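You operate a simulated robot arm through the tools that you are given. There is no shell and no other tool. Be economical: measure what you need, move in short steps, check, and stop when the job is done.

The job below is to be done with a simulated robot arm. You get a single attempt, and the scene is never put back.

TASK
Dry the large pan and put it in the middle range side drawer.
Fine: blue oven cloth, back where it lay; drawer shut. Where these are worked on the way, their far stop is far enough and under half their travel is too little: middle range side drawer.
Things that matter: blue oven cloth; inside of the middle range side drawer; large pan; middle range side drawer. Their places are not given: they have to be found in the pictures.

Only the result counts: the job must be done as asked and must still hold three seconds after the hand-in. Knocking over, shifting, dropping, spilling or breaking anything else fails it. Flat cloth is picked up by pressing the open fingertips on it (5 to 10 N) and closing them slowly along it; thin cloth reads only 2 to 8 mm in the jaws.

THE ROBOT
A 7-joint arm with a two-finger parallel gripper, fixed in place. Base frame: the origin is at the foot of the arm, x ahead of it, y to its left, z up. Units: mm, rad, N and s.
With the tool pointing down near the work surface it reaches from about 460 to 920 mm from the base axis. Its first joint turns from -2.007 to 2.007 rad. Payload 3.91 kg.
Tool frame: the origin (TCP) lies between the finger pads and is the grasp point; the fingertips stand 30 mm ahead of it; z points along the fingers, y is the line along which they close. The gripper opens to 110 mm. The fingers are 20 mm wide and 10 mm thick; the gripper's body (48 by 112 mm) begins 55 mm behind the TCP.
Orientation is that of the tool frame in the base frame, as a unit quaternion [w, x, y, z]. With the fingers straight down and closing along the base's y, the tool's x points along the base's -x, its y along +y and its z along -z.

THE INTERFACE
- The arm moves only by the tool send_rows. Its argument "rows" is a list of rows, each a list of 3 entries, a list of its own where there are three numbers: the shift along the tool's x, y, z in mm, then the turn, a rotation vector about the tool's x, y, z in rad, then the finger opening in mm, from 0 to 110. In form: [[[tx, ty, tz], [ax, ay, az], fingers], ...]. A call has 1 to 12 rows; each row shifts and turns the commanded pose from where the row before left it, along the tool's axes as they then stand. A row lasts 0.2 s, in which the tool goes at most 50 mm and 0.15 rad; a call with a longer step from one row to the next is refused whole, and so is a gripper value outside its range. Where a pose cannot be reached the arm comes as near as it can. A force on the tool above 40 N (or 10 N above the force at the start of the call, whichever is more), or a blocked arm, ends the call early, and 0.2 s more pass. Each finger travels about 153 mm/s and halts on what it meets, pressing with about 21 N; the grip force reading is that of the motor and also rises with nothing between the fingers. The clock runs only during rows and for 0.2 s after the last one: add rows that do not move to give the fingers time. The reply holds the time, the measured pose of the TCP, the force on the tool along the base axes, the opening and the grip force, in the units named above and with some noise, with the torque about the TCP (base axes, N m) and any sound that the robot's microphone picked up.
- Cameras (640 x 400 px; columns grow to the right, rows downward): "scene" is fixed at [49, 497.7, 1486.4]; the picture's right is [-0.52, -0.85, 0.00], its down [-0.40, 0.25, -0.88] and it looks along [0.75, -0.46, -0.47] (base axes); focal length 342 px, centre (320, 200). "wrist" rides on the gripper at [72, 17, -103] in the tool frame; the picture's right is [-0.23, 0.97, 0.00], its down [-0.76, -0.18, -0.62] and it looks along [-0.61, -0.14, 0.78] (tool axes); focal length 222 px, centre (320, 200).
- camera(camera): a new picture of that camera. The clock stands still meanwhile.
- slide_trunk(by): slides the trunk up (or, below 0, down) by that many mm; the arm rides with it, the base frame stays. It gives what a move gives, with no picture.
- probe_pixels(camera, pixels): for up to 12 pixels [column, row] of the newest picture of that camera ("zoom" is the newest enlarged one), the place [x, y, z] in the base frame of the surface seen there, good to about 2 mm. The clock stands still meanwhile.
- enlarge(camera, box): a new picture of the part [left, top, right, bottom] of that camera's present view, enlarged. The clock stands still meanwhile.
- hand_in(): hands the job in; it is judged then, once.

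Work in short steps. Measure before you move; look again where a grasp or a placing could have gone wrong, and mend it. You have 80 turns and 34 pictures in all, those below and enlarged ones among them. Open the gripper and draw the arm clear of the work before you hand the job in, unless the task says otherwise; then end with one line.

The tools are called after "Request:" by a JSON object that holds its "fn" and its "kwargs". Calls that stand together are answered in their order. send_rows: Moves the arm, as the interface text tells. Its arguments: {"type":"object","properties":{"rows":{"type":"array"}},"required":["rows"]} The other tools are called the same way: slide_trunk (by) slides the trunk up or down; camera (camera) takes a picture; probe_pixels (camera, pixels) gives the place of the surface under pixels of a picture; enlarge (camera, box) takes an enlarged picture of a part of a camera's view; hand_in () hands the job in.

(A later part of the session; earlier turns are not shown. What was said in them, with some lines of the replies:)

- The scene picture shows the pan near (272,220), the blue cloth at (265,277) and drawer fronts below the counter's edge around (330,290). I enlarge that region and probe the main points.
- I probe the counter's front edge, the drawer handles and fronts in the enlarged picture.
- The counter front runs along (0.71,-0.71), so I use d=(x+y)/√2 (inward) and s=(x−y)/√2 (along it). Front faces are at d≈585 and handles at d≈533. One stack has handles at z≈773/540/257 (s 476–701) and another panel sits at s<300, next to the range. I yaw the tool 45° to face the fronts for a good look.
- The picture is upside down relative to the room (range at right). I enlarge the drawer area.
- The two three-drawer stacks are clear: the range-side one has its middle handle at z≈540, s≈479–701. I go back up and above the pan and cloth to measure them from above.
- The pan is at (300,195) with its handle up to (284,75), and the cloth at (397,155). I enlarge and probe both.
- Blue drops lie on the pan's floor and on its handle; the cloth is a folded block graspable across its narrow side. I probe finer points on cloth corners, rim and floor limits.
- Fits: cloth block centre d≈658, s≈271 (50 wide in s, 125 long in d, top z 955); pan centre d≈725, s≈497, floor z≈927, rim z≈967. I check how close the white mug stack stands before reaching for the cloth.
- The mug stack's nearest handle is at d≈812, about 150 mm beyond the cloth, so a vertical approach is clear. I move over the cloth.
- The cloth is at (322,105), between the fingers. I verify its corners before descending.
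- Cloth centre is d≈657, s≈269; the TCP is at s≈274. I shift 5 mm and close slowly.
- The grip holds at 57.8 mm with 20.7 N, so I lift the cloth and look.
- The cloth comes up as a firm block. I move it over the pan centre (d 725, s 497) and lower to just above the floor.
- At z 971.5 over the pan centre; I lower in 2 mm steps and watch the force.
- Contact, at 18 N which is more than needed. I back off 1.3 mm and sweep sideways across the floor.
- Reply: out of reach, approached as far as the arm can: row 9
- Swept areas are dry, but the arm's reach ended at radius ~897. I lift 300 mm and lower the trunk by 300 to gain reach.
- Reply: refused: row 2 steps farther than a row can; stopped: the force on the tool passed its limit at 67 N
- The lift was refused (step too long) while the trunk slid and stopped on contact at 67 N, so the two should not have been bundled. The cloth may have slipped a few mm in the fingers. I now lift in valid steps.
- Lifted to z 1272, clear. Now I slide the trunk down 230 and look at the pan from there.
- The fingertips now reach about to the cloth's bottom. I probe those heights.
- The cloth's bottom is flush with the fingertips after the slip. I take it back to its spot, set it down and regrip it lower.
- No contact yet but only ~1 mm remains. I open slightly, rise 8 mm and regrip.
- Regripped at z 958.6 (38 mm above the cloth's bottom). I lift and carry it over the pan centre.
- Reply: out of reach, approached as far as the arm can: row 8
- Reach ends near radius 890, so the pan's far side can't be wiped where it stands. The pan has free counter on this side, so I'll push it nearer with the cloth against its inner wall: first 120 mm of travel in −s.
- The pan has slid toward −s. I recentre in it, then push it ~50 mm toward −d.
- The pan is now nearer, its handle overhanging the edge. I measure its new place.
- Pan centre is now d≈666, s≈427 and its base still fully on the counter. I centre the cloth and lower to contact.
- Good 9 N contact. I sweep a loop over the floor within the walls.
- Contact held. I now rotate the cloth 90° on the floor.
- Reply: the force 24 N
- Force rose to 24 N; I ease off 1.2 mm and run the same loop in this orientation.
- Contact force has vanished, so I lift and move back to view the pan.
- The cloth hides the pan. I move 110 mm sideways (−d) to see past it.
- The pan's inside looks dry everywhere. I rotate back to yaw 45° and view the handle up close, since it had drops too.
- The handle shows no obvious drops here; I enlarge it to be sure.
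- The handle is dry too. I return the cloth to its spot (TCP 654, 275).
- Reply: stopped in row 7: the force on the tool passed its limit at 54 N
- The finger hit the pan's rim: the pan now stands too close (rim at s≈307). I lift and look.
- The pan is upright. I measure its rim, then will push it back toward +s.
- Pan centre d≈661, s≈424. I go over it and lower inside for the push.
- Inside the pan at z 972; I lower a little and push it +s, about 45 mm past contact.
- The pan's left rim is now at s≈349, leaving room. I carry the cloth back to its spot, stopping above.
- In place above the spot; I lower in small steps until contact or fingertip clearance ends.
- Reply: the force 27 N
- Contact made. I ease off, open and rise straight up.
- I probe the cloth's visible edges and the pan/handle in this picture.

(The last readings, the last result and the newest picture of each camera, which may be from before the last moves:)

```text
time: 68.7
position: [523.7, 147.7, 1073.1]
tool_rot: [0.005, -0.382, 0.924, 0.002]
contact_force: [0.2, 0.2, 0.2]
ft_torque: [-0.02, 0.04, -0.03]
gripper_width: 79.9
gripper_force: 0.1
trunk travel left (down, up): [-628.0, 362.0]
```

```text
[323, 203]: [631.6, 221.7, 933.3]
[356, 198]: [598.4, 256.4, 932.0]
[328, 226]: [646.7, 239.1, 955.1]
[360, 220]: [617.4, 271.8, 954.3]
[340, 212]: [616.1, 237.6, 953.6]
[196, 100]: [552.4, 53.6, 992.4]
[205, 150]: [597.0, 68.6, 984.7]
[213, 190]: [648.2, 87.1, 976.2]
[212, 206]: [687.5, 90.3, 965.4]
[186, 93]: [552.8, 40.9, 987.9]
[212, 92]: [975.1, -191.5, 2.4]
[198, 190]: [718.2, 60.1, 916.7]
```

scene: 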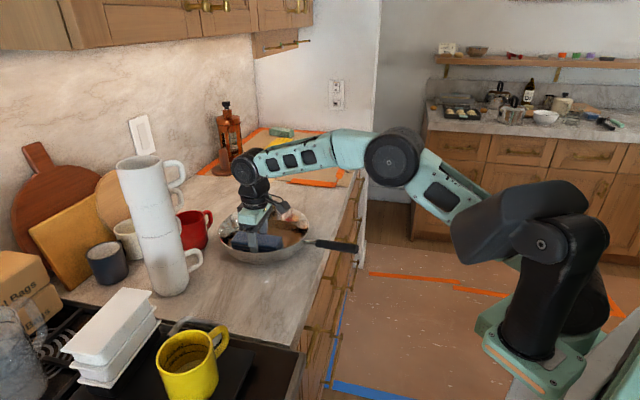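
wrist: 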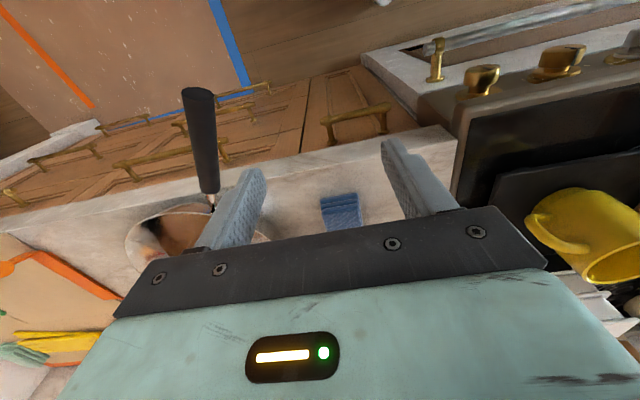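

The cloth is back within a few mm. Next the drawer: I retract to d≈300, s≈600, turn the tool so the fingers close in the vertical plane, and then lower the trunk.

Request:
{"fn": "send_rows", "kwargs": {"rows": [[[22, -41.5, 0], [0, 0, 0], 80], [[22, -41.5, 0], [0, 0, 0], 80], [[22, -41.5, 0], [0, 0, 0], 80], [[22, -41.5, 0], [0, 0, 0], 80], [[22, -41.5, 0], [0, 0, 0], 80], [[22, -41.5, 0], [0, 0, 0], 80], [[22, -41.5, 0], [0, 0, 0], 80], [[21, -43, 0], [0, 0, 0], 80], [[0, 0, 0], [0, 0, 0], 80]]}}

Request:
{"fn": "send_rows", "kwargs": {"rows": [[[0, 0, 0], [0, 0, 0.143], 60], [[0, 0, 0], [0, 0, 0.143], 60], [[0, 0, 0], [0, 0, 0.143], 60], [[0, 0, 0], [0, 0, 0.143], 60], [[0, 0, 0], [0, 0, 0.143], 60], [[0, 0, 0], [0, 0, 0.143], 60], [[0, 0, 0], [0, 0, 0.143], 60], [[0, 0, 0], [0, 0, 0.143], 60], [[0, 0, 0], [0, 0, 0.143], 60], [[0, 0, 0], [0, 0, 0.143], 60], [[0, 0, 0], [0, 0, 0.141], 60], [[0, 0, 0], [0, 0, 0], 60]]}}

Request:
{"fn": "send_rows", "kwargs": {"rows": [[[0, 0, 0], [-0.14, 0, 0], 60], [[0, 0, 0], [-0.14, 0, 0], 60], [[0, 0, 0], [-0.14, 0, 0], 60], [[0, 0, 0], [-0.14, 0, 0], 60], [[0, 0, 0], [-0.14, 0, 0], 60], [[0, 0, 0], [-0.14, 0, 0], 60], [[0, 0, 0], [-0.14, 0, 0], 60], [[0, 0, 0], [-0.067, 0, 0], 60], [[0, 0, 0], [0, 0, 0], 60]]}}

```text
time: 70.7
position: [637.9, -215.0, 1074.9]
tool_rot: [0.005, -0.382, 0.924, 0.0]
contact_force: [0.0, -0.1, 0.1]
ft_torque: [0.0, 0.02, 0.0]
gripper_width: 80.0
gripper_force: 0.0
trunk travel left (down, up): [-628.0, 362.0]
```

```text
time: 73.2
position: [637.5, -211.6, 1074.1]
tool_rot: [0.004, 0.383, 0.924, 0.004]
contact_force: [-0.3, -0.3, 0.7]
ft_torque: [0.01, -0.02, 0.01]
gripper_width: 60.1
gripper_force: 0.1
trunk travel left (down, up): [-628.0, 362.0]
```

```text
time: 75.2
position: [638.3, -212.0, 1074.1]
tool_rot: [0.195, 0.33, 0.797, 0.467]
contact_force: [0.5, 0.4, 0.5]
ft_torque: [-0.07, -0.03, 0.03]
gripper_width: 60.0
gripper_force: 0.1
trunk travel left (down, up): [-628.0, 362.0]
```

The tool now points +d, 30° below level. I lower the trunk in two stages, checking in between.

Request:
{"fn": "slide_trunk", "kwargs": {"by": -280}}

Request:
{"fn": "camera", "kwargs": {"camera": "scene"}}

```text
time: 78.1
position: [637.2, -211.6, 794.1]
tool_rot: [0.194, 0.33, 0.798, 0.465]
contact_force: [0.7, 0.5, -0.4]
ft_torque: [-0.01, -0.01, 0.0]
gripper_width: 60.1
gripper_force: 0.0
trunk travel left (down, up): [-348.0, 642.0]
```

```text
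10 pictures are left
```

scene: 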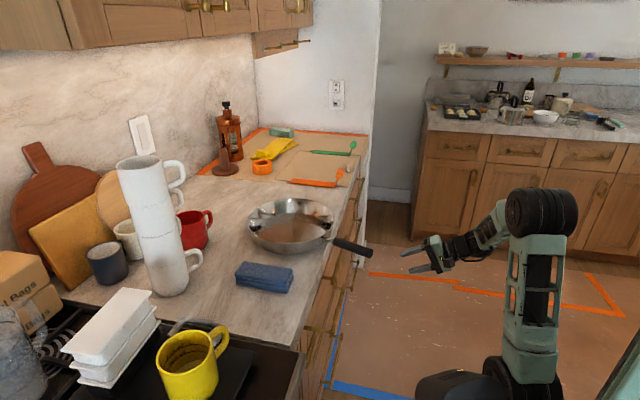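

All is clear, and the cloth looks just as at the start. I lower the rest of the way to handle height.

Request:
{"fn": "slide_trunk", "kwargs": {"by": -245}}

Request:
{"fn": "camera", "kwargs": {"camera": "wrist"}}

```text
time: 80.6
position: [636.7, -211.9, 548.4]
tool_rot: [0.195, 0.329, 0.798, 0.466]
contact_force: [0.6, 1.1, 0.2]
ft_torque: [0.01, 0.0, 0.04]
gripper_width: 59.9
gripper_force: 0.1
trunk travel left (down, up): [-103.0, 887.0]
```

```text
9 pictures are left
```

wrist: 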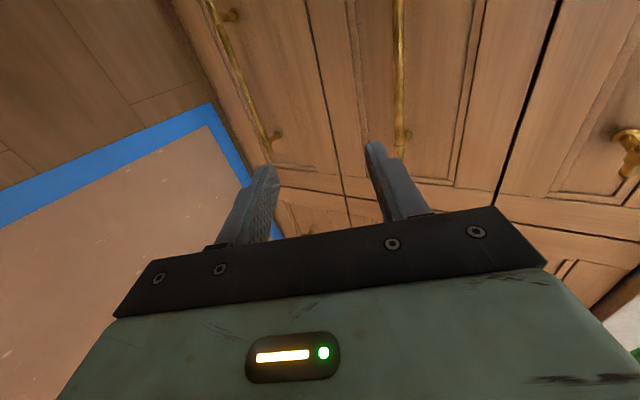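

The middle handle's bar is at (398,20–150). I probe it and the drawer's borders.

Request:
{"fn": "probe_pixels", "kwargs": {"camera": "wrist", "pixels": [[398, 30], [398, 80], [399, 130], [405, 142], [235, 70], [265, 135], [625, 135], [345, 195], [500, 200], [540, 80], [320, 60], [450, 100]]}}

```text
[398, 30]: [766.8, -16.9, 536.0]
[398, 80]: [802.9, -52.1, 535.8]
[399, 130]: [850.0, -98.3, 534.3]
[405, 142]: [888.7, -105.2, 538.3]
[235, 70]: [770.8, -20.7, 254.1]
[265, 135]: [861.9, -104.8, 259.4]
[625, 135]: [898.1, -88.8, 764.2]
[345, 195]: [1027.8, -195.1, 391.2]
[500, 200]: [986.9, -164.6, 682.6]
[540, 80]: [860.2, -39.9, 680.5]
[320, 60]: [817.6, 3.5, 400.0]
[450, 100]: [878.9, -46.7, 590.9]
```

Bar centre is at about d 534, z 536. I align along the finger-closing direction, then approach along the tool axis to 10 mm short of it.

Request:
{"fn": "send_rows", "kwargs": {"rows": [[[0, 40, 0], [0, 0, 0], 50], [[0, 40, 0], [0, 0, 0], 50], [[0, 23, 0], [0, 0, 0], 50], [[0, 0, 40], [0, 0, 0], 50], [[0, 0, 40], [0, 0, 0], 50], [[0, 0, 40], [0, 0, 0], 50], [[0, 0, 30], [0, 0, 0], 50], [[0, 0, 20], [0, 0, 0], 50], [[0, 0, 15], [0, 0, 0], 50], [[0, 0, 15], [0, 0, 0], 50], [[0, 0, 0], [0, 0, 0], 50]]}}

Request:
{"fn": "camera", "kwargs": {"camera": "wrist"}}

```text
time: 83.0
position: [797.3, -54.0, 541.4]
tool_rot: [0.194, 0.33, 0.798, 0.465]
contact_force: [0.6, -0.3, 0.4]
ft_torque: [0.03, -0.01, 0.0]
gripper_width: 50.0
gripper_force: 0.0
trunk travel left (down, up): [-103.0, 887.0]
```

```text
8 pictures are left
```

wrist: 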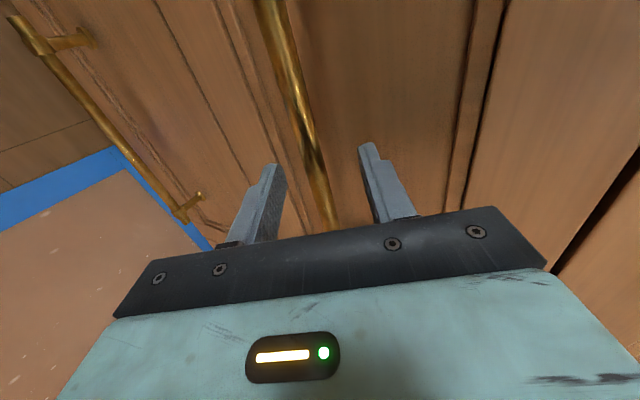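

The bar passes between the fingers, so I close on it.

Request:
{"fn": "send_rows", "kwargs": {"rows": [[[0, 0, 4], [0, 0, 0], 35], [[0, 0, 0], [0, 0, 0], 20], [[0, 0, 0], [0, 0, 0], 5], [[0, 0, 0], [0, 0, 0], 0], [[0, 0, 0], [0, 0, 0], 0]]}}

```text
time: 84.2
position: [799.0, -51.6, 537.7]
tool_rot: [0.194, 0.331, 0.799, 0.464]
contact_force: [-10.2, -2.5, -12.6]
ft_torque: [0.02, 0.18, 0.12]
gripper_width: 12.6
gripper_force: 44.6
trunk travel left (down, up): [-103.0, 887.0]
```

The bar is gripped (12.6 mm). I pull straight along −d.

Request:
{"fn": "send_rows", "kwargs": {"rows": [[[0, -4.9, -8.7], [0, 0, 0], 0], [[0, -9.8, -17.5], [0, 0, 0], 0], [[0, -9.8, -17.5], [0, 0, 0], 0], [[0, -9.8, -17.5], [0, 0, 0], 0], [[0, -9.8, -17.5], [0, 0, 0], 0], [[0, -9.8, -17.5], [0, 0, 0], 0], [[0, -9.8, -17.5], [0, 0, 0], 0], [[0, -9.8, -17.5], [0, 0, 0], 0], [[0, -9.8, -17.5], [0, 0, 0], 0], [[0, 0, 0], [0, 0, 0], 0]]}}

```text
time: 86.4
position: [675.8, -174.1, 537.5]
tool_rot: [0.195, 0.333, 0.798, 0.463]
contact_force: [16.6, -19.6, -24.9]
ft_torque: [-0.46, -0.19, -0.64]
gripper_width: 12.9
gripper_force: 44.6
trunk travel left (down, up): [-103.0, 887.0]
```

The drawer is out 174 mm, with some side load. I ease it by small corrections and pull on.

Request:
{"fn": "send_rows", "kwargs": {"rows": [[[-2, -1, 1], [0, 0, 0], 0], [[0, -9.8, -17.5], [0, 0, 0], 0], [[0, -9.8, -17.5], [0, 0, 0], 0], [[0, -9.8, -17.5], [0, 0, 0], 0], [[0, -9.8, -17.5], [0, 0, 0], 0], [[0, -9.8, -17.5], [0, 0, 0], 0], [[0, -9.8, -17.5], [0, 0, 0], 0], [[0, -9.8, -17.5], [0, 0, 0], 0], [[0, 0, 0], [0, 0, 0], 0]]}}

```text
time: 88.4
position: [576.7, -271.5, 537.3]
tool_rot: [0.194, 0.33, 0.798, 0.466]
contact_force: [15.0, -11.5, -2.2]
ft_torque: [-0.15, -0.16, -0.66]
gripper_width: 12.8
gripper_force: 45.2
trunk travel left (down, up): [-103.0, 887.0]
```

Out 313 mm; I continue toward the stop.

Request:
{"fn": "send_rows", "kwargs": {"rows": [[[-1, -7.3, -13], [0, 0, 0], 0], [[0, -7.3, -13], [0, 0, 0], 0], [[0, -7.3, -13], [0, 0, 0], 0], [[0, -7.3, -13], [0, 0, 0], 0], [[0, -7.3, -13], [0, 0, 0], 0], [[0, -7.3, -13], [0, 0, 0], 0], [[0, 0, 0], [0, 0, 0], 0]]}}

Request:
{"fn": "camera", "kwargs": {"camera": "scene"}}

```text
time: 89.7
position: [524.6, -325.5, 536.8]
tool_rot: [0.189, 0.328, 0.799, 0.468]
contact_force: [-11.1, 6.5, -0.4]
ft_torque: [-0.45, -0.4, -1.04]
gripper_width: 12.7
gripper_force: 45.1
trunk travel left (down, up): [-103.0, 887.0]
stopped in row 6: the force on the tool passed its limit at 41 N (the readings are from after the stop); the commanded pose is now the measured one
```

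```text
7 pictures are left
```

scene: 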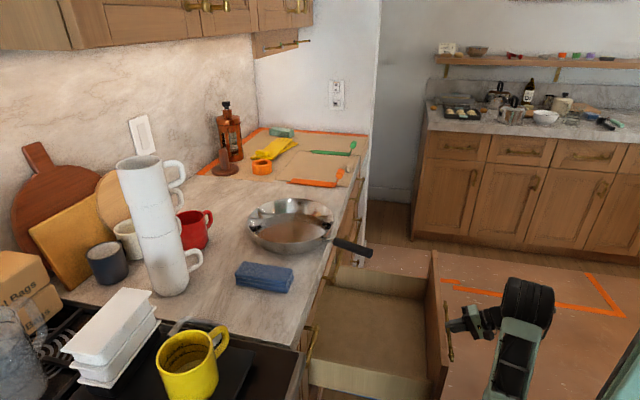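

The drawer is out about 388 mm at its stop. I probe the inside for its walls and floor.

Request:
{"fn": "probe_pixels", "kwargs": {"camera": "scene", "pixels": [[370, 320], [325, 335], [425, 370], [420, 300], [345, 285], [312, 358], [432, 255], [440, 380], [360, 268], [400, 385], [330, 300], [380, 250]]}}

```text
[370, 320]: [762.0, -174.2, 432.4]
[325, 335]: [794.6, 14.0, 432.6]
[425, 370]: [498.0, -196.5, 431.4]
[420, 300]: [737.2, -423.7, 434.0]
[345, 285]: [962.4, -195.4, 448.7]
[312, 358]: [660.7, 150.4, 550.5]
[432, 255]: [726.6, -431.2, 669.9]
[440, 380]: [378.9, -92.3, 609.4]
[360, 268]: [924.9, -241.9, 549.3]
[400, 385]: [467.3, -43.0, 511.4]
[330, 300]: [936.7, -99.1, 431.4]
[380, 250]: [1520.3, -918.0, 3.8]
```

Inside floor z≈432, about s 370–820 by d 215–590, enough for the 400 mm pan laid along s. I release the handle and back off along the tool axis.

Request:
{"fn": "send_rows", "kwargs": {"rows": [[[0, 0, 0], [0, 0, 0], 20], [[0, 0, 0], [0, 0, 0], 50], [[0, 0, 0], [0, 0, 0], 60], [[0, 0, -25], [0, 0, 0], 60], [[0, 0, -35], [0, 0, 0], 60], [[0, 0, -20], [0, 0, 0], 60], [[0, 0, 0], [0, 0, 0], 60]]}}

Request:
{"fn": "slide_trunk", "kwargs": {"by": 500}}

```text
time: 91.3
position: [477.4, -375.9, 578.2]
tool_rot: [0.19, 0.328, 0.798, 0.468]
contact_force: [0.4, -0.4, -0.3]
ft_torque: [-0.04, -0.01, 0.03]
gripper_width: 60.3
gripper_force: 0.0
trunk travel left (down, up): [-103.0, 887.0]
```

```text
refused: 500 is not a number from -400 to 400
```

Trunk steps are limited to 400, so I raise by 400.

Request:
{"fn": "slide_trunk", "kwargs": {"by": 400}}

```text
time: 95.2
position: [477.9, -375.1, 978.2]
tool_rot: [0.189, 0.327, 0.799, 0.468]
contact_force: [-0.5, 0.2, 0.0]
ft_torque: [0.03, 0.01, -0.02]
gripper_width: 59.9
gripper_force: 0.0
trunk travel left (down, up): [-503.0, 487.0]
```

I return the tool to vertical, rise, and turn to the pan handle's bearing (yaw 19°).

Request:
{"fn": "send_rows", "kwargs": {"rows": [[[0, 0, 0], [0.15, 0, 0], 60], [[0, 0, 0], [0.15, 0, 0], 60], [[0, 0, 0], [0.15, 0, 0], 60], [[0, 0, 0], [0.15, 0, 0], 60], [[0, 0, 0], [0.15, 0, 0], 60], [[0, 0, 0], [0.15, 0, 0], 60], [[0, 0, 0], [0.147, 0, 0], 60], [[0, 0, -40], [0, 0, 0], 60], [[0, 0, -40], [0, 0, 0], 60], [[0, 0, -30], [0, 0, 0], 60], [[0, 0, 0], [0, 0, 0], 60]]}}

Request:
{"fn": "send_rows", "kwargs": {"rows": [[[0, 0, 0], [0, 0, -0.14], 60], [[0, 0, 0], [0, 0, -0.14], 60], [[0, 0, 0], [0, 0, -0.14], 60], [[0, 0, 0], [0, 0, -0.14], 60], [[0, 0, 0], [0, 0, -0.14], 60], [[0, 0, 0], [0, 0, -0.14], 60], [[0, 0, 0], [0, 0, -0.14], 60], [[0, 0, 0], [0, 0, -0.14], 60], [[0, 0, 0], [0, 0, 0], 60]]}}

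```text
time: 97.5
position: [479.8, -372.7, 1086.0]
tool_rot: [0.0, 0.379, 0.926, 0.006]
contact_force: [0.2, 0.6, -0.2]
ft_torque: [0.02, 0.02, 0.0]
gripper_width: 59.8
gripper_force: 0.0
trunk travel left (down, up): [-503.0, 487.0]
```

```text
time: 99.5
position: [476.9, -377.0, 1088.7]
tool_rot: [0.005, -0.171, 0.985, 0.004]
contact_force: [0.2, -0.6, -0.3]
ft_torque: [0.02, 0.01, -0.02]
gripper_width: 60.0
gripper_force: 0.0
trunk travel left (down, up): [-503.0, 487.0]
```

Yaw is 19.7°. I move over the front part of the pan's handle, (636, 83), at z≈1088.

Request:
{"fn": "send_rows", "kwargs": {"rows": [[[-27.7, 34.5, 0], [0, 0, 0], 60], [[-27.7, 34.5, 0], [0, 0, 0], 60], [[-27.7, 34.5, 0], [0, 0, 0], 60], [[-27.7, 34.5, 0], [0, 0, 0], 60], [[-27.7, 34.5, 0], [0, 0, 0], 60], [[-27.7, 34.5, 0], [0, 0, 0], 60], [[-27.7, 34.5, 0], [0, 0, 0], 60], [[-27.7, 34.5, 0], [0, 0, 0], 60], [[-27.7, 34.5, 0], [0, 0, 0], 60], [[-27.7, 34.5, 0], [0, 0, 0], 60], [[-27.4, 34.3, 0], [0, 0, 0], 60], [[0, 0, 0], [0, 0, 0], 60]]}}

Request:
{"fn": "camera", "kwargs": {"camera": "wrist"}}

```text
time: 102.2
position: [636.2, 86.3, 1094.4]
tool_rot: [0.005, -0.17, 0.985, 0.005]
contact_force: [0.4, 0.1, 0.6]
ft_torque: [0.0, 0.02, 0.01]
gripper_width: 59.9
gripper_force: 0.0
trunk travel left (down, up): [-503.0, 487.0]
```

```text
6 pictures are left
```

wrist: 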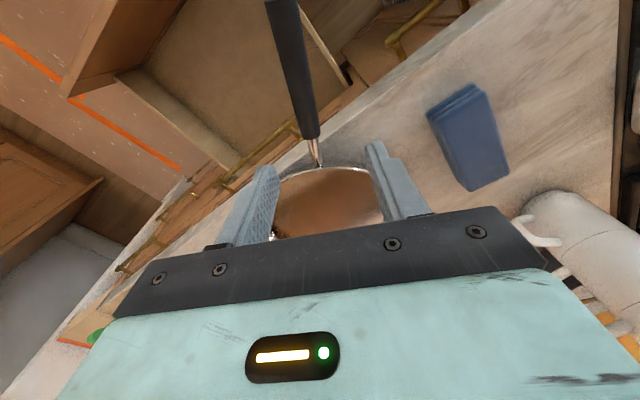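

Request:
{"fn": "probe_pixels", "kwargs": {"camera": "wrist", "pixels": [[283, 20], [297, 80], [308, 132], [294, 85], [304, 82], [312, 148], [318, 162], [302, 134], [318, 130], [440, 110], [485, 90], [470, 188]]}}

```text
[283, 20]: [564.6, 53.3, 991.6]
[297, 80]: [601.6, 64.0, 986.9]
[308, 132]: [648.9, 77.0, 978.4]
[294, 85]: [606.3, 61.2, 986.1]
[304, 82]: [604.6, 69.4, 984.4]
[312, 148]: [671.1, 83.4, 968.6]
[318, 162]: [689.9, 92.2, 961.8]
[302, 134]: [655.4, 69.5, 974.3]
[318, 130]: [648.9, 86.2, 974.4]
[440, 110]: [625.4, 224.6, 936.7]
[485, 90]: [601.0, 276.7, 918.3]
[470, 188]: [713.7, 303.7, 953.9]
```

The handle runs at bearing ~16° through (638,74). I correct by 12 mm and 0.06 rad and descend to z≈965.

Request:
{"fn": "send_rows", "kwargs": {"rows": [[[2.5, -12.2, 0], [0, 0, 0.06], 60], [[0, 0, 40], [0, 0, 0], 60], [[0, 0, 40], [0, 0, 0], 60], [[0, 0, 30], [0, 0, 0], 60], [[0, 0, 18], [0, 0, 0], 60], [[0, 0, 0], [0, 0, 0], 60]]}}

Request:
{"fn": "send_rows", "kwargs": {"rows": [[[0, 0, 0], [0, 0, 0], 45], [[0, 0, 0], [0, 0, 0], 30], [[0, 0, 0], [0, 0, 0], 15], [[0, 0, 0], [0, 0, 0], 0], [[0, 0, 0], [0, 0, 0], 0]]}}

```text
time: 103.5
position: [636.8, 72.9, 965.8]
tool_rot: [0.004, -0.141, 0.99, 0.005]
contact_force: [-0.9, -0.3, -0.1]
ft_torque: [0.02, -0.01, -0.03]
gripper_width: 59.9
gripper_force: 0.1
trunk travel left (down, up): [-503.0, 487.0]
```

```text
time: 104.8
position: [636.8, 73.2, 965.8]
tool_rot: [0.004, -0.141, 0.99, 0.005]
contact_force: [-1.0, -0.4, -0.7]
ft_torque: [0.03, -0.02, 0.37]
gripper_width: 27.9
gripper_force: 21.3
trunk travel left (down, up): [-503.0, 487.0]
```

The handle is held (27.9 mm). I do a small test lift and read the force and torque.

Request:
{"fn": "send_rows", "kwargs": {"rows": [[[0, 0, -6], [0, 0, 0], 0], [[0, 0, -8], [0, 0, 0], 0], [[0, 0, -8], [0, 0, 0], 0], [[0, 0, -8], [0, 0, 0], 0], [[0, 0, 0], [0, 0, 0], 0]]}}

Request:
{"fn": "enlarge", "kwargs": {"camera": "scene", "box": [190, 150, 390, 295]}}

```text
time: 106.0
position: [638.5, 70.2, 994.2]
tool_rot: [0.004, -0.141, 0.99, 0.005]
contact_force: [0.2, 0.2, -5.7]
ft_torque: [-0.15, 0.43, -0.01]
gripper_width: 27.4
gripper_force: 20.4
trunk travel left (down, up): [-503.0, 487.0]
```

```text
2.76 times, centred on (290, 222) of scene
```

zoom: 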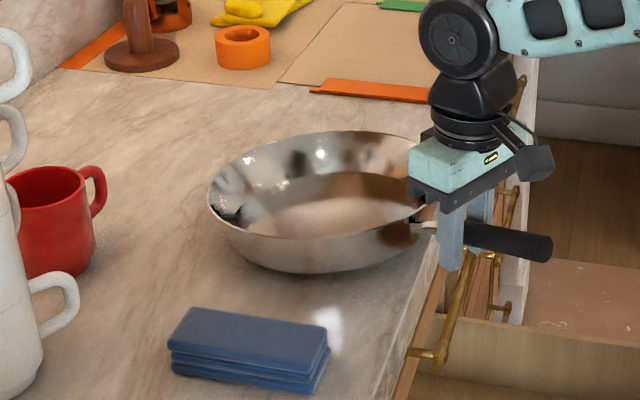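

The pan weighs about 1 kg and pivots in the grip, so it will hang from its handle. I raise it in an arc about its far base edge, alternating trunk lifts with forward moves so that it stays over the counter.

Request:
{"fn": "slide_trunk", "kwargs": {"by": 95}}

Request:
{"fn": "send_rows", "kwargs": {"rows": [[[-13, 0, 0], [0, 0, 0], 0], [[-13, 0, 0], [0, 0, 0], 0], [[0, 0, 0], [0, 0, 0], 0]]}}

Request:
{"fn": "slide_trunk", "kwargs": {"by": 75}}

```text
time: 107.2
position: [638.7, 71.3, 1091.2]
tool_rot: [0.004, -0.14, 0.99, 0.005]
contact_force: [-1.9, -0.8, -1.2]
ft_torque: [-0.04, -0.05, -0.05]
gripper_width: 27.8
gripper_force: 20.9
trunk travel left (down, up): [-598.0, 392.0]
```

```text
time: 108.0
position: [665.0, 78.5, 1089.5]
tool_rot: [0.005, -0.141, 0.99, 0.005]
contact_force: [0.1, 0.8, -1.2]
ft_torque: [0.16, -0.43, 0.03]
gripper_width: 27.9
gripper_force: 20.9
trunk travel left (down, up): [-598.0, 392.0]
```

```text
time: 109.2
position: [663.9, 79.8, 1165.6]
tool_rot: [0.004, -0.14, 0.99, 0.005]
contact_force: [-2.5, -1.1, -0.3]
ft_torque: [-0.09, 0.14, -0.07]
gripper_width: 27.7
gripper_force: 20.6
trunk travel left (down, up): [-673.0, 317.0]
```

Still gripped. I go on: forward 56, up 50, forward 50, then look.

Request:
{"fn": "send_rows", "kwargs": {"rows": [[[-18, 0, 0], [0, 0, 0], 0], [[-18, 0, 0], [0, 0, 0], 0], [[-18, 0, 0], [0, 0, 0], 0], [[0, 0, 0], [0, 0, 0], 0]]}}

Request:
{"fn": "slide_trunk", "kwargs": {"by": 50}}

Request:
{"fn": "enlarge", "kwargs": {"camera": "scene", "box": [150, 90, 470, 295]}}

```text
time: 110.2
position: [715.7, 92.5, 1166.8]
tool_rot: [0.004, -0.141, 0.99, 0.005]
contact_force: [0.3, 0.0, -4.3]
ft_torque: [-0.07, 0.26, 0.01]
gripper_width: 27.7
gripper_force: 21.1
trunk travel left (down, up): [-673.0, 317.0]
```

```text
time: 111.1
position: [714.6, 92.6, 1216.6]
tool_rot: [0.004, -0.141, 0.99, 0.005]
contact_force: [0.5, 0.0, -7.9]
ft_torque: [-0.15, 0.54, 0.0]
gripper_width: 27.8
gripper_force: 20.9
trunk travel left (down, up): [-723.0, 267.0]
```

```text
1.95 times, centred on (310, 192) of scene
```

zoom: 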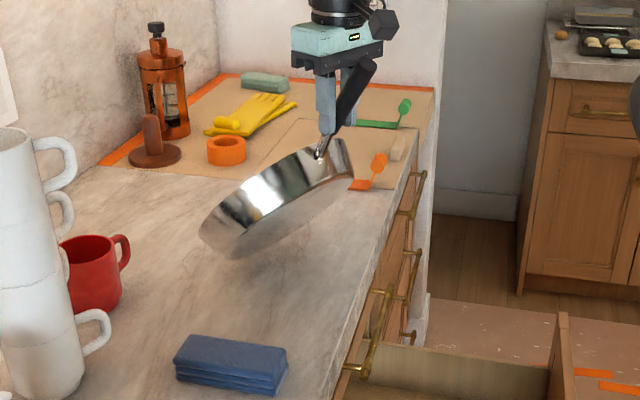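

The pan hangs free (about 8 N) at roughly 55°, still gripped. I lift another 60 mm and then carry it sideways to above the open drawer.

Request:
{"fn": "slide_trunk", "kwargs": {"by": 60}}

Request:
{"fn": "send_rows", "kwargs": {"rows": [[[6, -13, 0], [0, 0, 0], 0], [[11.3, -25.4, 0], [0, 0, 0], 0], [[11.3, -25.4, 0], [0, 0, 0], 0], [[11.3, -25.4, 0], [0, 0, 0], 0], [[11.3, -25.4, 0], [0, 0, 0], 0], [[11.3, -25.4, 0], [0, 0, 0], 0], [[11.3, -25.4, 0], [0, 0, 0], 0], [[11.3, -25.4, 0], [0, 0, 0], 0], [[11.3, -25.4, 0], [0, 0, 0], 0], [[11.3, -25.4, 0], [0, 0, 0], 0], [[0, 0, 0], [0, 0, 0], 0]]}}

```text
time: 112.1
position: [715.0, 92.8, 1275.9]
tool_rot: [0.004, -0.141, 0.99, 0.006]
contact_force: [-0.2, -0.4, -8.1]
ft_torque: [-0.17, 0.57, -0.01]
gripper_width: 28.0
gripper_force: 21.0
trunk travel left (down, up): [-783.0, 207.0]
```

```text
time: 114.5
position: [679.0, -168.8, 1274.1]
tool_rot: [0.004, -0.141, 0.99, 0.006]
contact_force: [0.4, 0.2, -8.0]
ft_torque: [-0.2, 0.53, 0.02]
gripper_width: 27.9
gripper_force: 21.1
trunk travel left (down, up): [-783.0, 207.0]
```

Stable at 8 N. I turn the pan so that its disc points along +s.

Request:
{"fn": "send_rows", "kwargs": {"rows": [[[0, 0, 0], [0, 0, 0.06], 0], [[0, 0, 0], [0, 0, 0.112], 0], [[0, 0, 0], [0, 0, 0.112], 0], [[0, 0, 0], [0, 0, 0.112], 0], [[0, 0, 0], [0, 0, 0.112], 0], [[0, 0, 0], [0, 0, 0.112], 0], [[0, 0, 0], [0, 0, 0.112], 0], [[0, 0, 0], [0, 0, 0.112], 0], [[0, 0, 0], [0, 0, 0.112], 0], [[0, 0, 0], [0, 0, 0.112], 0], [[0, 0, 0], [0, 0, 0], 0]]}}

Request:
{"fn": "slide_trunk", "kwargs": {"by": -300}}

Request:
{"fn": "camera", "kwargs": {"camera": "scene"}}

```text
time: 116.9
position: [678.7, -168.8, 1273.3]
tool_rot: [0.0, 0.383, 0.924, 0.007]
contact_force: [-0.1, 0.5, -7.6]
ft_torque: [0.36, 0.38, 0.04]
gripper_width: 27.7
gripper_force: 21.7
trunk travel left (down, up): [-783.0, 207.0]
```

```text
time: 119.9
position: [678.6, -170.0, 973.5]
tool_rot: [0.001, 0.383, 0.924, 0.007]
contact_force: [0.7, 0.0, -6.8]
ft_torque: [0.38, 0.39, 0.0]
gripper_width: 27.6
gripper_force: 20.6
trunk travel left (down, up): [-483.0, 507.0]
```

```text
3 pictures are left
```

scene: 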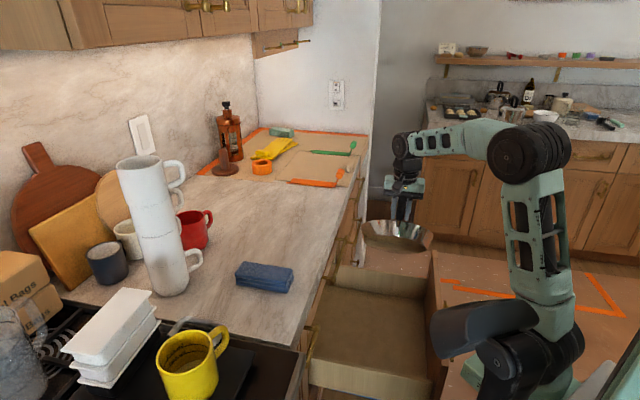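

The pan hangs above the drawer, around (398,240). I probe its edges to know the clearance.

Request:
{"fn": "probe_pixels", "kwargs": {"camera": "scene", "pixels": [[364, 228], [431, 236], [400, 248], [385, 245], [370, 240], [425, 247], [398, 225], [340, 268], [365, 267], [418, 285], [310, 380], [430, 300]]}}

```text
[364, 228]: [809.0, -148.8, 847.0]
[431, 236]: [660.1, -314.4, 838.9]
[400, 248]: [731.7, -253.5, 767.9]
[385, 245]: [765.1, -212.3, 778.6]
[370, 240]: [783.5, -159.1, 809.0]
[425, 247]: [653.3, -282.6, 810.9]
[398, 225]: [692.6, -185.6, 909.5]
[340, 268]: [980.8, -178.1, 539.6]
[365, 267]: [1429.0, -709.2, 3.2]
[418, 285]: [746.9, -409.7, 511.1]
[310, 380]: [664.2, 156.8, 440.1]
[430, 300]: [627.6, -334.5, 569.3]
```

The disc is centred at d≈356 with its lowest edge ~220 mm under the grip; at this tilt its far rim could near the right wall, so I shift 45 mm toward −s and then lower 300.

Request:
{"fn": "send_rows", "kwargs": {"rows": [[[15, 0, 0], [0, 0, 0], 0], [[15, 0, 0], [0, 0, 0], 0], [[15, 0, 0], [0, 0, 0], 0], [[0, 0, 0], [0, 0, 0], 0]]}}

Request:
{"fn": "slide_trunk", "kwargs": {"by": -300}}

```text
time: 120.9
position: [646.6, -136.6, 974.1]
tool_rot: [0.001, 0.383, 0.924, 0.006]
contact_force: [0.4, -1.0, -7.5]
ft_torque: [0.4, 0.4, 0.01]
gripper_width: 27.7
gripper_force: 20.9
trunk travel left (down, up): [-483.0, 507.0]
```

```text
time: 123.9
position: [647.7, -137.8, 675.3]
tool_rot: [0.001, 0.382, 0.924, 0.007]
contact_force: [-0.9, 1.9, 0.3]
ft_torque: [-0.09, -0.45, 0.19]
gripper_width: 27.8
gripper_force: 20.6
trunk travel left (down, up): [-183.0, 807.0]
```

The edge touches the drawer floor (load gone at z 675). I lift 12 mm, shift 45 mm +s to leave room for the handle, and set the edge down again.

Request:
{"fn": "send_rows", "kwargs": {"rows": [[[0, 0, -12], [0, 0, 0], 0], [[-15, 0, 0], [0, 0, 0], 0], [[-15, 0, 0], [0, 0, 0], 0], [[-15, 0, 0], [0, 0, 0], 0], [[0, 0, 6], [0, 0, 0], 0], [[0, 0, 4], [0, 0, 0], 0], [[0, 0, 0], [0, 0, 0], 0]]}}

```text
time: 125.5
position: [679.1, -168.9, 676.1]
tool_rot: [0.002, 0.384, 0.923, 0.007]
contact_force: [-7.3, 9.6, 9.9]
ft_torque: [0.21, 0.02, 0.1]
gripper_width: 28.0
gripper_force: 21.0
trunk travel left (down, up): [-183.0, 807.0]
```

The rim now leans on the right wall (12 N in −s). I start laying it down, moving −s and down in an arc.

Request:
{"fn": "send_rows", "kwargs": {"rows": [[[14.6, 0, 4], [0, 0, 0], 0], [[13.9, 0, 12.4], [0, 0, 0], 0], [[13.4, 0, 13.9], [0, 0, 0], 0], [[12.2, 0, 14.6], [0, 0, 0], 0], [[11.3, 0, 15.6], [0, 0, 0], 0], [[10.3, 0, 16.5], [0, 0, 0], 0], [[0, 0, 0], [0, 0, 0], 0]]}}

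```text
time: 127.1
position: [625.7, -116.7, 598.0]
tool_rot: [0.0, 0.383, 0.924, 0.006]
contact_force: [-3.2, 2.5, 1.0]
ft_torque: [-0.37, -0.34, -0.06]
gripper_width: 27.9
gripper_force: 21.4
trunk travel left (down, up): [-183.0, 807.0]
```

Going well with low forces. I continue to nearly flat.

Request:
{"fn": "send_rows", "kwargs": {"rows": [[[9.4, 0, 17.7], [0, 0, 0], 0], [[8.1, 0, 18], [0, 0, 0], 0], [[7, 0, 18.7], [0, 0, 0], 0], [[6, 0, 19.7], [0, 0, 0], 0], [[4.6, 0, 18], [0, 0, 0], 0], [[3.4, 0, 12], [0, 0, 0], 0], [[0, 0, 0], [0, 0, 0], 0]]}}

Request:
{"fn": "enlarge", "kwargs": {"camera": "scene", "box": [270, 210, 480, 400]}}

```text
time: 128.7
position: [598.9, -85.0, 494.6]
tool_rot: [0.0, 0.383, 0.924, 0.006]
contact_force: [1.3, -1.5, -2.0]
ft_torque: [-0.39, -0.35, -0.14]
gripper_width: 27.8
gripper_force: 21.3
trunk travel left (down, up): [-183.0, 807.0]
```

```text
2.11 times, centred on (375, 305) of scene
```

zoom: 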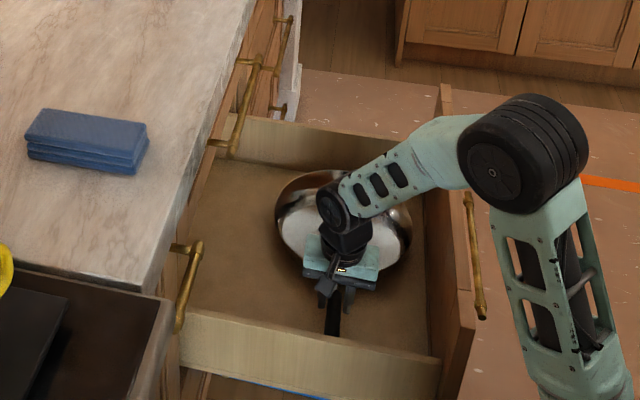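

The pan is nearly flat in the drawer; its handle end lies close to the left wall. I probe that gap.

Request:
{"fn": "probe_pixels", "kwargs": {"camera": "zoom", "pixels": [[333, 328], [333, 315], [335, 340], [335, 348], [300, 345], [280, 320], [285, 215], [408, 235], [345, 175], [300, 250], [390, 262], [336, 390]]}}

```text
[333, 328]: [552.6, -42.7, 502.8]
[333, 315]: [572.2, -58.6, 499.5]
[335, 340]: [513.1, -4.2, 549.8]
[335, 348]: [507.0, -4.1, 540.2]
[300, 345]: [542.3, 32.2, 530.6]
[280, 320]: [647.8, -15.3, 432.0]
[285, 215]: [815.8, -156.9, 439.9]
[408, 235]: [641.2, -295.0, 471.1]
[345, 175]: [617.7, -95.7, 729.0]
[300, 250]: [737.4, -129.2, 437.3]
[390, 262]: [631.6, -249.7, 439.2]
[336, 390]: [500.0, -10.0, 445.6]
```

The handle end is inside (wall inner face s≈370, end ≈390). I lower the last bit until the pan rests flat.

Request:
{"fn": "send_rows", "kwargs": {"rows": [[[1, 0, 5], [0, 0, 0], 0], [[0, 0, 5], [0, 0, 0], 0], [[0, 0, 3], [0, 0, 0], 0], [[0, 0, 0], [0, 0, 0], 0]]}}

```text
time: 129.7
position: [596.7, -84.2, 481.8]
tool_rot: [0.001, 0.383, 0.924, 0.007]
contact_force: [-6.1, 6.2, 12.6]
ft_torque: [-0.03, -0.02, 0.01]
gripper_width: 27.4
gripper_force: 21.3
trunk travel left (down, up): [-183.0, 807.0]
```

It rests on the floor (+12.6 N). I ease off, open and rise.

Request:
{"fn": "send_rows", "kwargs": {"rows": [[[0, 0, -1.5], [0, 0, 0], 0], [[0, 0, 0], [0, 0, 0], 30], [[0, 0, 0], [0, 0, 0], 50], [[0, 0, 0], [0, 0, 0], 60], [[0, 0, -15], [0, 0, 0], 60], [[0, 0, -40], [0, 0, 0], 60], [[0, 0, -45], [0, 0, 0], 60], [[0, 0, -45], [0, 0, 0], 60], [[0, 0, -45], [0, 0, 0], 60], [[0, 0, -45], [0, 0, 0], 60], [[0, 0, 0], [0, 0, 0], 60]]}}

```text
time: 132.1
position: [593.9, -87.0, 719.8]
tool_rot: [0.001, 0.382, 0.924, 0.007]
contact_force: [-0.3, 0.7, 0.1]
ft_torque: [0.01, -0.03, 0.0]
gripper_width: 59.9
gripper_force: 0.1
trunk travel left (down, up): [-183.0, 807.0]
```

Pan released. Now I rise a little and move out in front of the drawer (d≈90, s≈600), then tilt the tool toward the front panel.

Request:
{"fn": "send_rows", "kwargs": {"rows": [[[0, 0, -40], [0, 0, 0], 30], [[0, 0, -20], [0, 0, 0], 0], [[-17, -38, 0], [0, 0, 0], 0], [[-17, -38, 0], [0, 0, 0], 0], [[-17, -38, 0], [0, 0, 0], 0], [[-17, -38, 0], [0, 0, 0], 0], [[-17, -38, 0], [0, 0, 0], 0], [[-17, -38, 0], [0, 0, 0], 0], [[-17, -38, 0], [0, 0, 0], 0], [[0, 0, 0], [0, 0, 0], 0]]}}

Request:
{"fn": "send_rows", "kwargs": {"rows": [[[0, 0, 0], [-0.14, 0, 0], 0], [[0, 0, 0], [-0.14, 0, 0], 0], [[0, 0, 0], [-0.14, 0, 0], 0], [[0, 0, 0], [-0.14, 0, 0], 0], [[0, 0, 0], [-0.14, 0, 0], 0], [[0, 0, 0], [-0.14, 0, 0], 0], [[0, 0, 0], [-0.14, 0, 0], 0], [[0, 0, 0], [-0.067, 0, 0], 0], [[0, 0, 0], [0, 0, 0], 0]]}}

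```text
time: 134.3
position: [490.7, -363.1, 772.5]
tool_rot: [0.0, 0.383, 0.924, 0.006]
contact_force: [0.8, -0.3, -0.3]
ft_torque: [0.0, 0.01, -0.05]
gripper_width: 0.0
gripper_force: 20.6
trunk travel left (down, up): [-183.0, 807.0]
```

```text
time: 136.3
position: [492.1, -361.3, 774.4]
tool_rot: [0.192, 0.33, 0.797, 0.468]
contact_force: [-0.3, -0.4, 0.0]
ft_torque: [0.02, -0.03, -0.01]
gripper_width: 0.0
gripper_force: 21.0
trunk travel left (down, up): [-183.0, 807.0]
5 turns are left
```

Five turns are left, so I chain the steps: lower the trunk to put the fingertips on the upper front panel, push the drawer in along +d, and finish slowly until it stops.

Request:
{"fn": "slide_trunk", "kwargs": {"by": -160}}

Request:
{"fn": "send_rows", "kwargs": {"rows": [[[0, 17, 30.5], [0, 0, 0], 0], [[0, 14.6, 26.2], [0, 0, 0], 0], [[0, 8, 14], [0, 0, 0], 0], [[0, 12.2, 21.8], [0, 0, 0], 0], [[0, 12.2, 21.8], [0, 0, 0], 0], [[0, 12.2, 21.8], [0, 0, 0], 0], [[0, 12.2, 21.8], [0, 0, 0], 0], [[0, 12.2, 21.8], [0, 0, 0], 0], [[0, 12.2, 21.8], [0, 0, 0], 0], [[0, 12.2, 21.8], [0, 0, 0], 0], [[0, 12.2, 21.8], [0, 0, 0], 0], [[0, 12.2, 21.8], [0, 0, 0], 0]]}}

Request:
{"fn": "send_rows", "kwargs": {"rows": [[[0, 12.2, 21.8], [0, 0, 0], 0], [[0, 12.2, 21.8], [0, 0, 0], 0], [[0, 9.8, 17.5], [0, 0, 0], 0], [[0, 7.3, 13], [0, 0, 0], 0], [[0, 4.9, 8.7], [0, 0, 0], 0], [[0, 4.9, 8.7], [0, 0, 0], 0], [[0, 4.9, 8.7], [0, 0, 0], 0], [[0, 4.9, 8.7], [0, 0, 0], 0], [[0, 4.9, 8.7], [0, 0, 0], 0], [[0, 4.9, 8.7], [0, 0, 0], 0], [[0, 0, 0], [0, 0, 0], 0]]}}

```text
time: 138.1
position: [492.3, -361.6, 615.4]
tool_rot: [0.193, 0.331, 0.797, 0.467]
contact_force: [-0.1, -0.5, 1.0]
ft_torque: [-0.01, 0.03, 0.02]
gripper_width: 0.0
gripper_force: 21.8
trunk travel left (down, up): [-23.0, 967.0]
```

```text
time: 140.7
position: [710.0, -145.3, 615.4]
tool_rot: [0.192, 0.331, 0.797, 0.468]
contact_force: [1.2, 0.6, -0.2]
ft_torque: [0.0, 0.02, -0.02]
gripper_width: 0.0
gripper_force: 21.2
trunk travel left (down, up): [-23.0, 967.0]
```

```text
time: 143.1
position: [812.4, -42.5, 613.9]
tool_rot: [0.192, 0.332, 0.797, 0.467]
contact_force: [-0.2, 0.2, -0.8]
ft_torque: [0.02, -0.04, -0.01]
gripper_width: 0.0
gripper_force: 21.2
trunk travel left (down, up): [-23.0, 967.0]
4 turns are left
```

The TCP is at d≈544, with no blocking yet. I push the last stretch slowly until it stops, and look.

Request:
{"fn": "send_rows", "kwargs": {"rows": [[[0, 2.9, 5.2], [0, 0, 0], 0], [[0, 2.9, 5.2], [0, 0, 0], 0], [[0, 2.4, 4.4], [0, 0, 0], 0], [[0, 2.4, 4.4], [0, 0, 0], 0], [[0, 2.4, 4.4], [0, 0, 0], 0], [[0, 2.4, 4.4], [0, 0, 0], 0], [[0, 2.4, 4.4], [0, 0, 0], 0], [[0, 0, 0], [0, 0, 0], 0]]}}

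Request:
{"fn": "enlarge", "kwargs": {"camera": "scene", "box": [200, 180, 440, 400]}}

Request:
{"fn": "probe_pixels", "kwargs": {"camera": "zoom", "pixels": [[317, 310], [330, 280], [350, 250], [340, 300], [360, 220], [370, 260], [300, 330], [390, 200]]}}

```text
time: 143.7
position: [815.5, -38.3, 614.7]
tool_rot: [0.191, 0.331, 0.798, 0.466]
contact_force: [-17.5, -8.1, 4.2]
ft_torque: [0.04, 0.01, 0.22]
gripper_width: 0.3
gripper_force: 21.0
trunk travel left (down, up): [-23.0, 967.0]
stopped in row 2: the force on the tool passed its limit at 52 N (the readings are from after the stop); the commanded pose is now the measured one
```

```text
1.82 times, centred on (320, 290) of scene
```

zoom: 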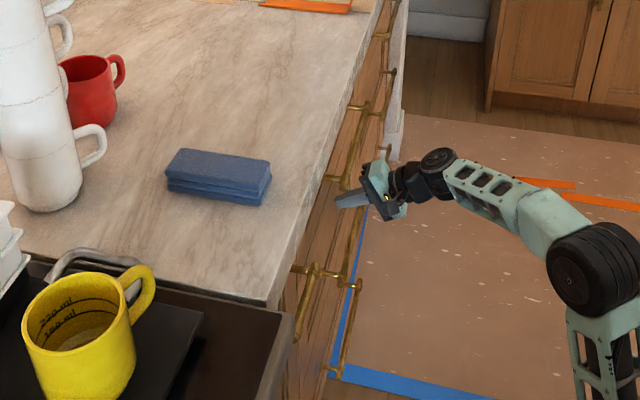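

```text
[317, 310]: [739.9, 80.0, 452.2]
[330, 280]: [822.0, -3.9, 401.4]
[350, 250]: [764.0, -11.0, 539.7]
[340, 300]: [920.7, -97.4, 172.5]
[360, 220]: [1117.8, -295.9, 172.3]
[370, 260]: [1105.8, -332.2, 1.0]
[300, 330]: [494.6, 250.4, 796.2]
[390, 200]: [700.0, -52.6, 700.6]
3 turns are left
```

The drawer is shut: its handle is back at d≈532 and the panel at d≈580, and the arm is blocked at the stop. I draw the arm back, open the gripper and hand in.

Request:
{"fn": "send_rows", "kwargs": {"rows": [[[0, -10, -18], [0, 0, 0], 0], [[0, -17, -30], [0, 0, 0], 0], [[0, -19.5, -35], [0, 0, 0], 0], [[0, -19.5, -35], [0, 0, 0], 0], [[0, -19.5, -35], [0, 0, 0], 40], [[0, -19.5, -35], [0, 0, 0], 80], [[0, -10, -18], [0, 0, 0], 80], [[0, 0, 0], [0, 0, 0], 80]]}}

Request:
{"fn": "hand_in", "kwargs": {}}

```text
time: 145.5
position: [651.4, -205.3, 614.3]
tool_rot: [0.191, 0.331, 0.799, 0.465]
contact_force: [0.3, -0.6, -0.1]
ft_torque: [-0.02, -0.01, 0.02]
gripper_width: 80.1
gripper_force: 0.1
trunk travel left (down, up): [-23.0, 967.0]
```

```text
The job is handed in.
```

The large pan is wiped dry and in the middle range side drawer, the drawer is shut, and the blue oven cloth is back within a few millimetres of where it lay; I did not see the pan again after releasing it in the drawer.
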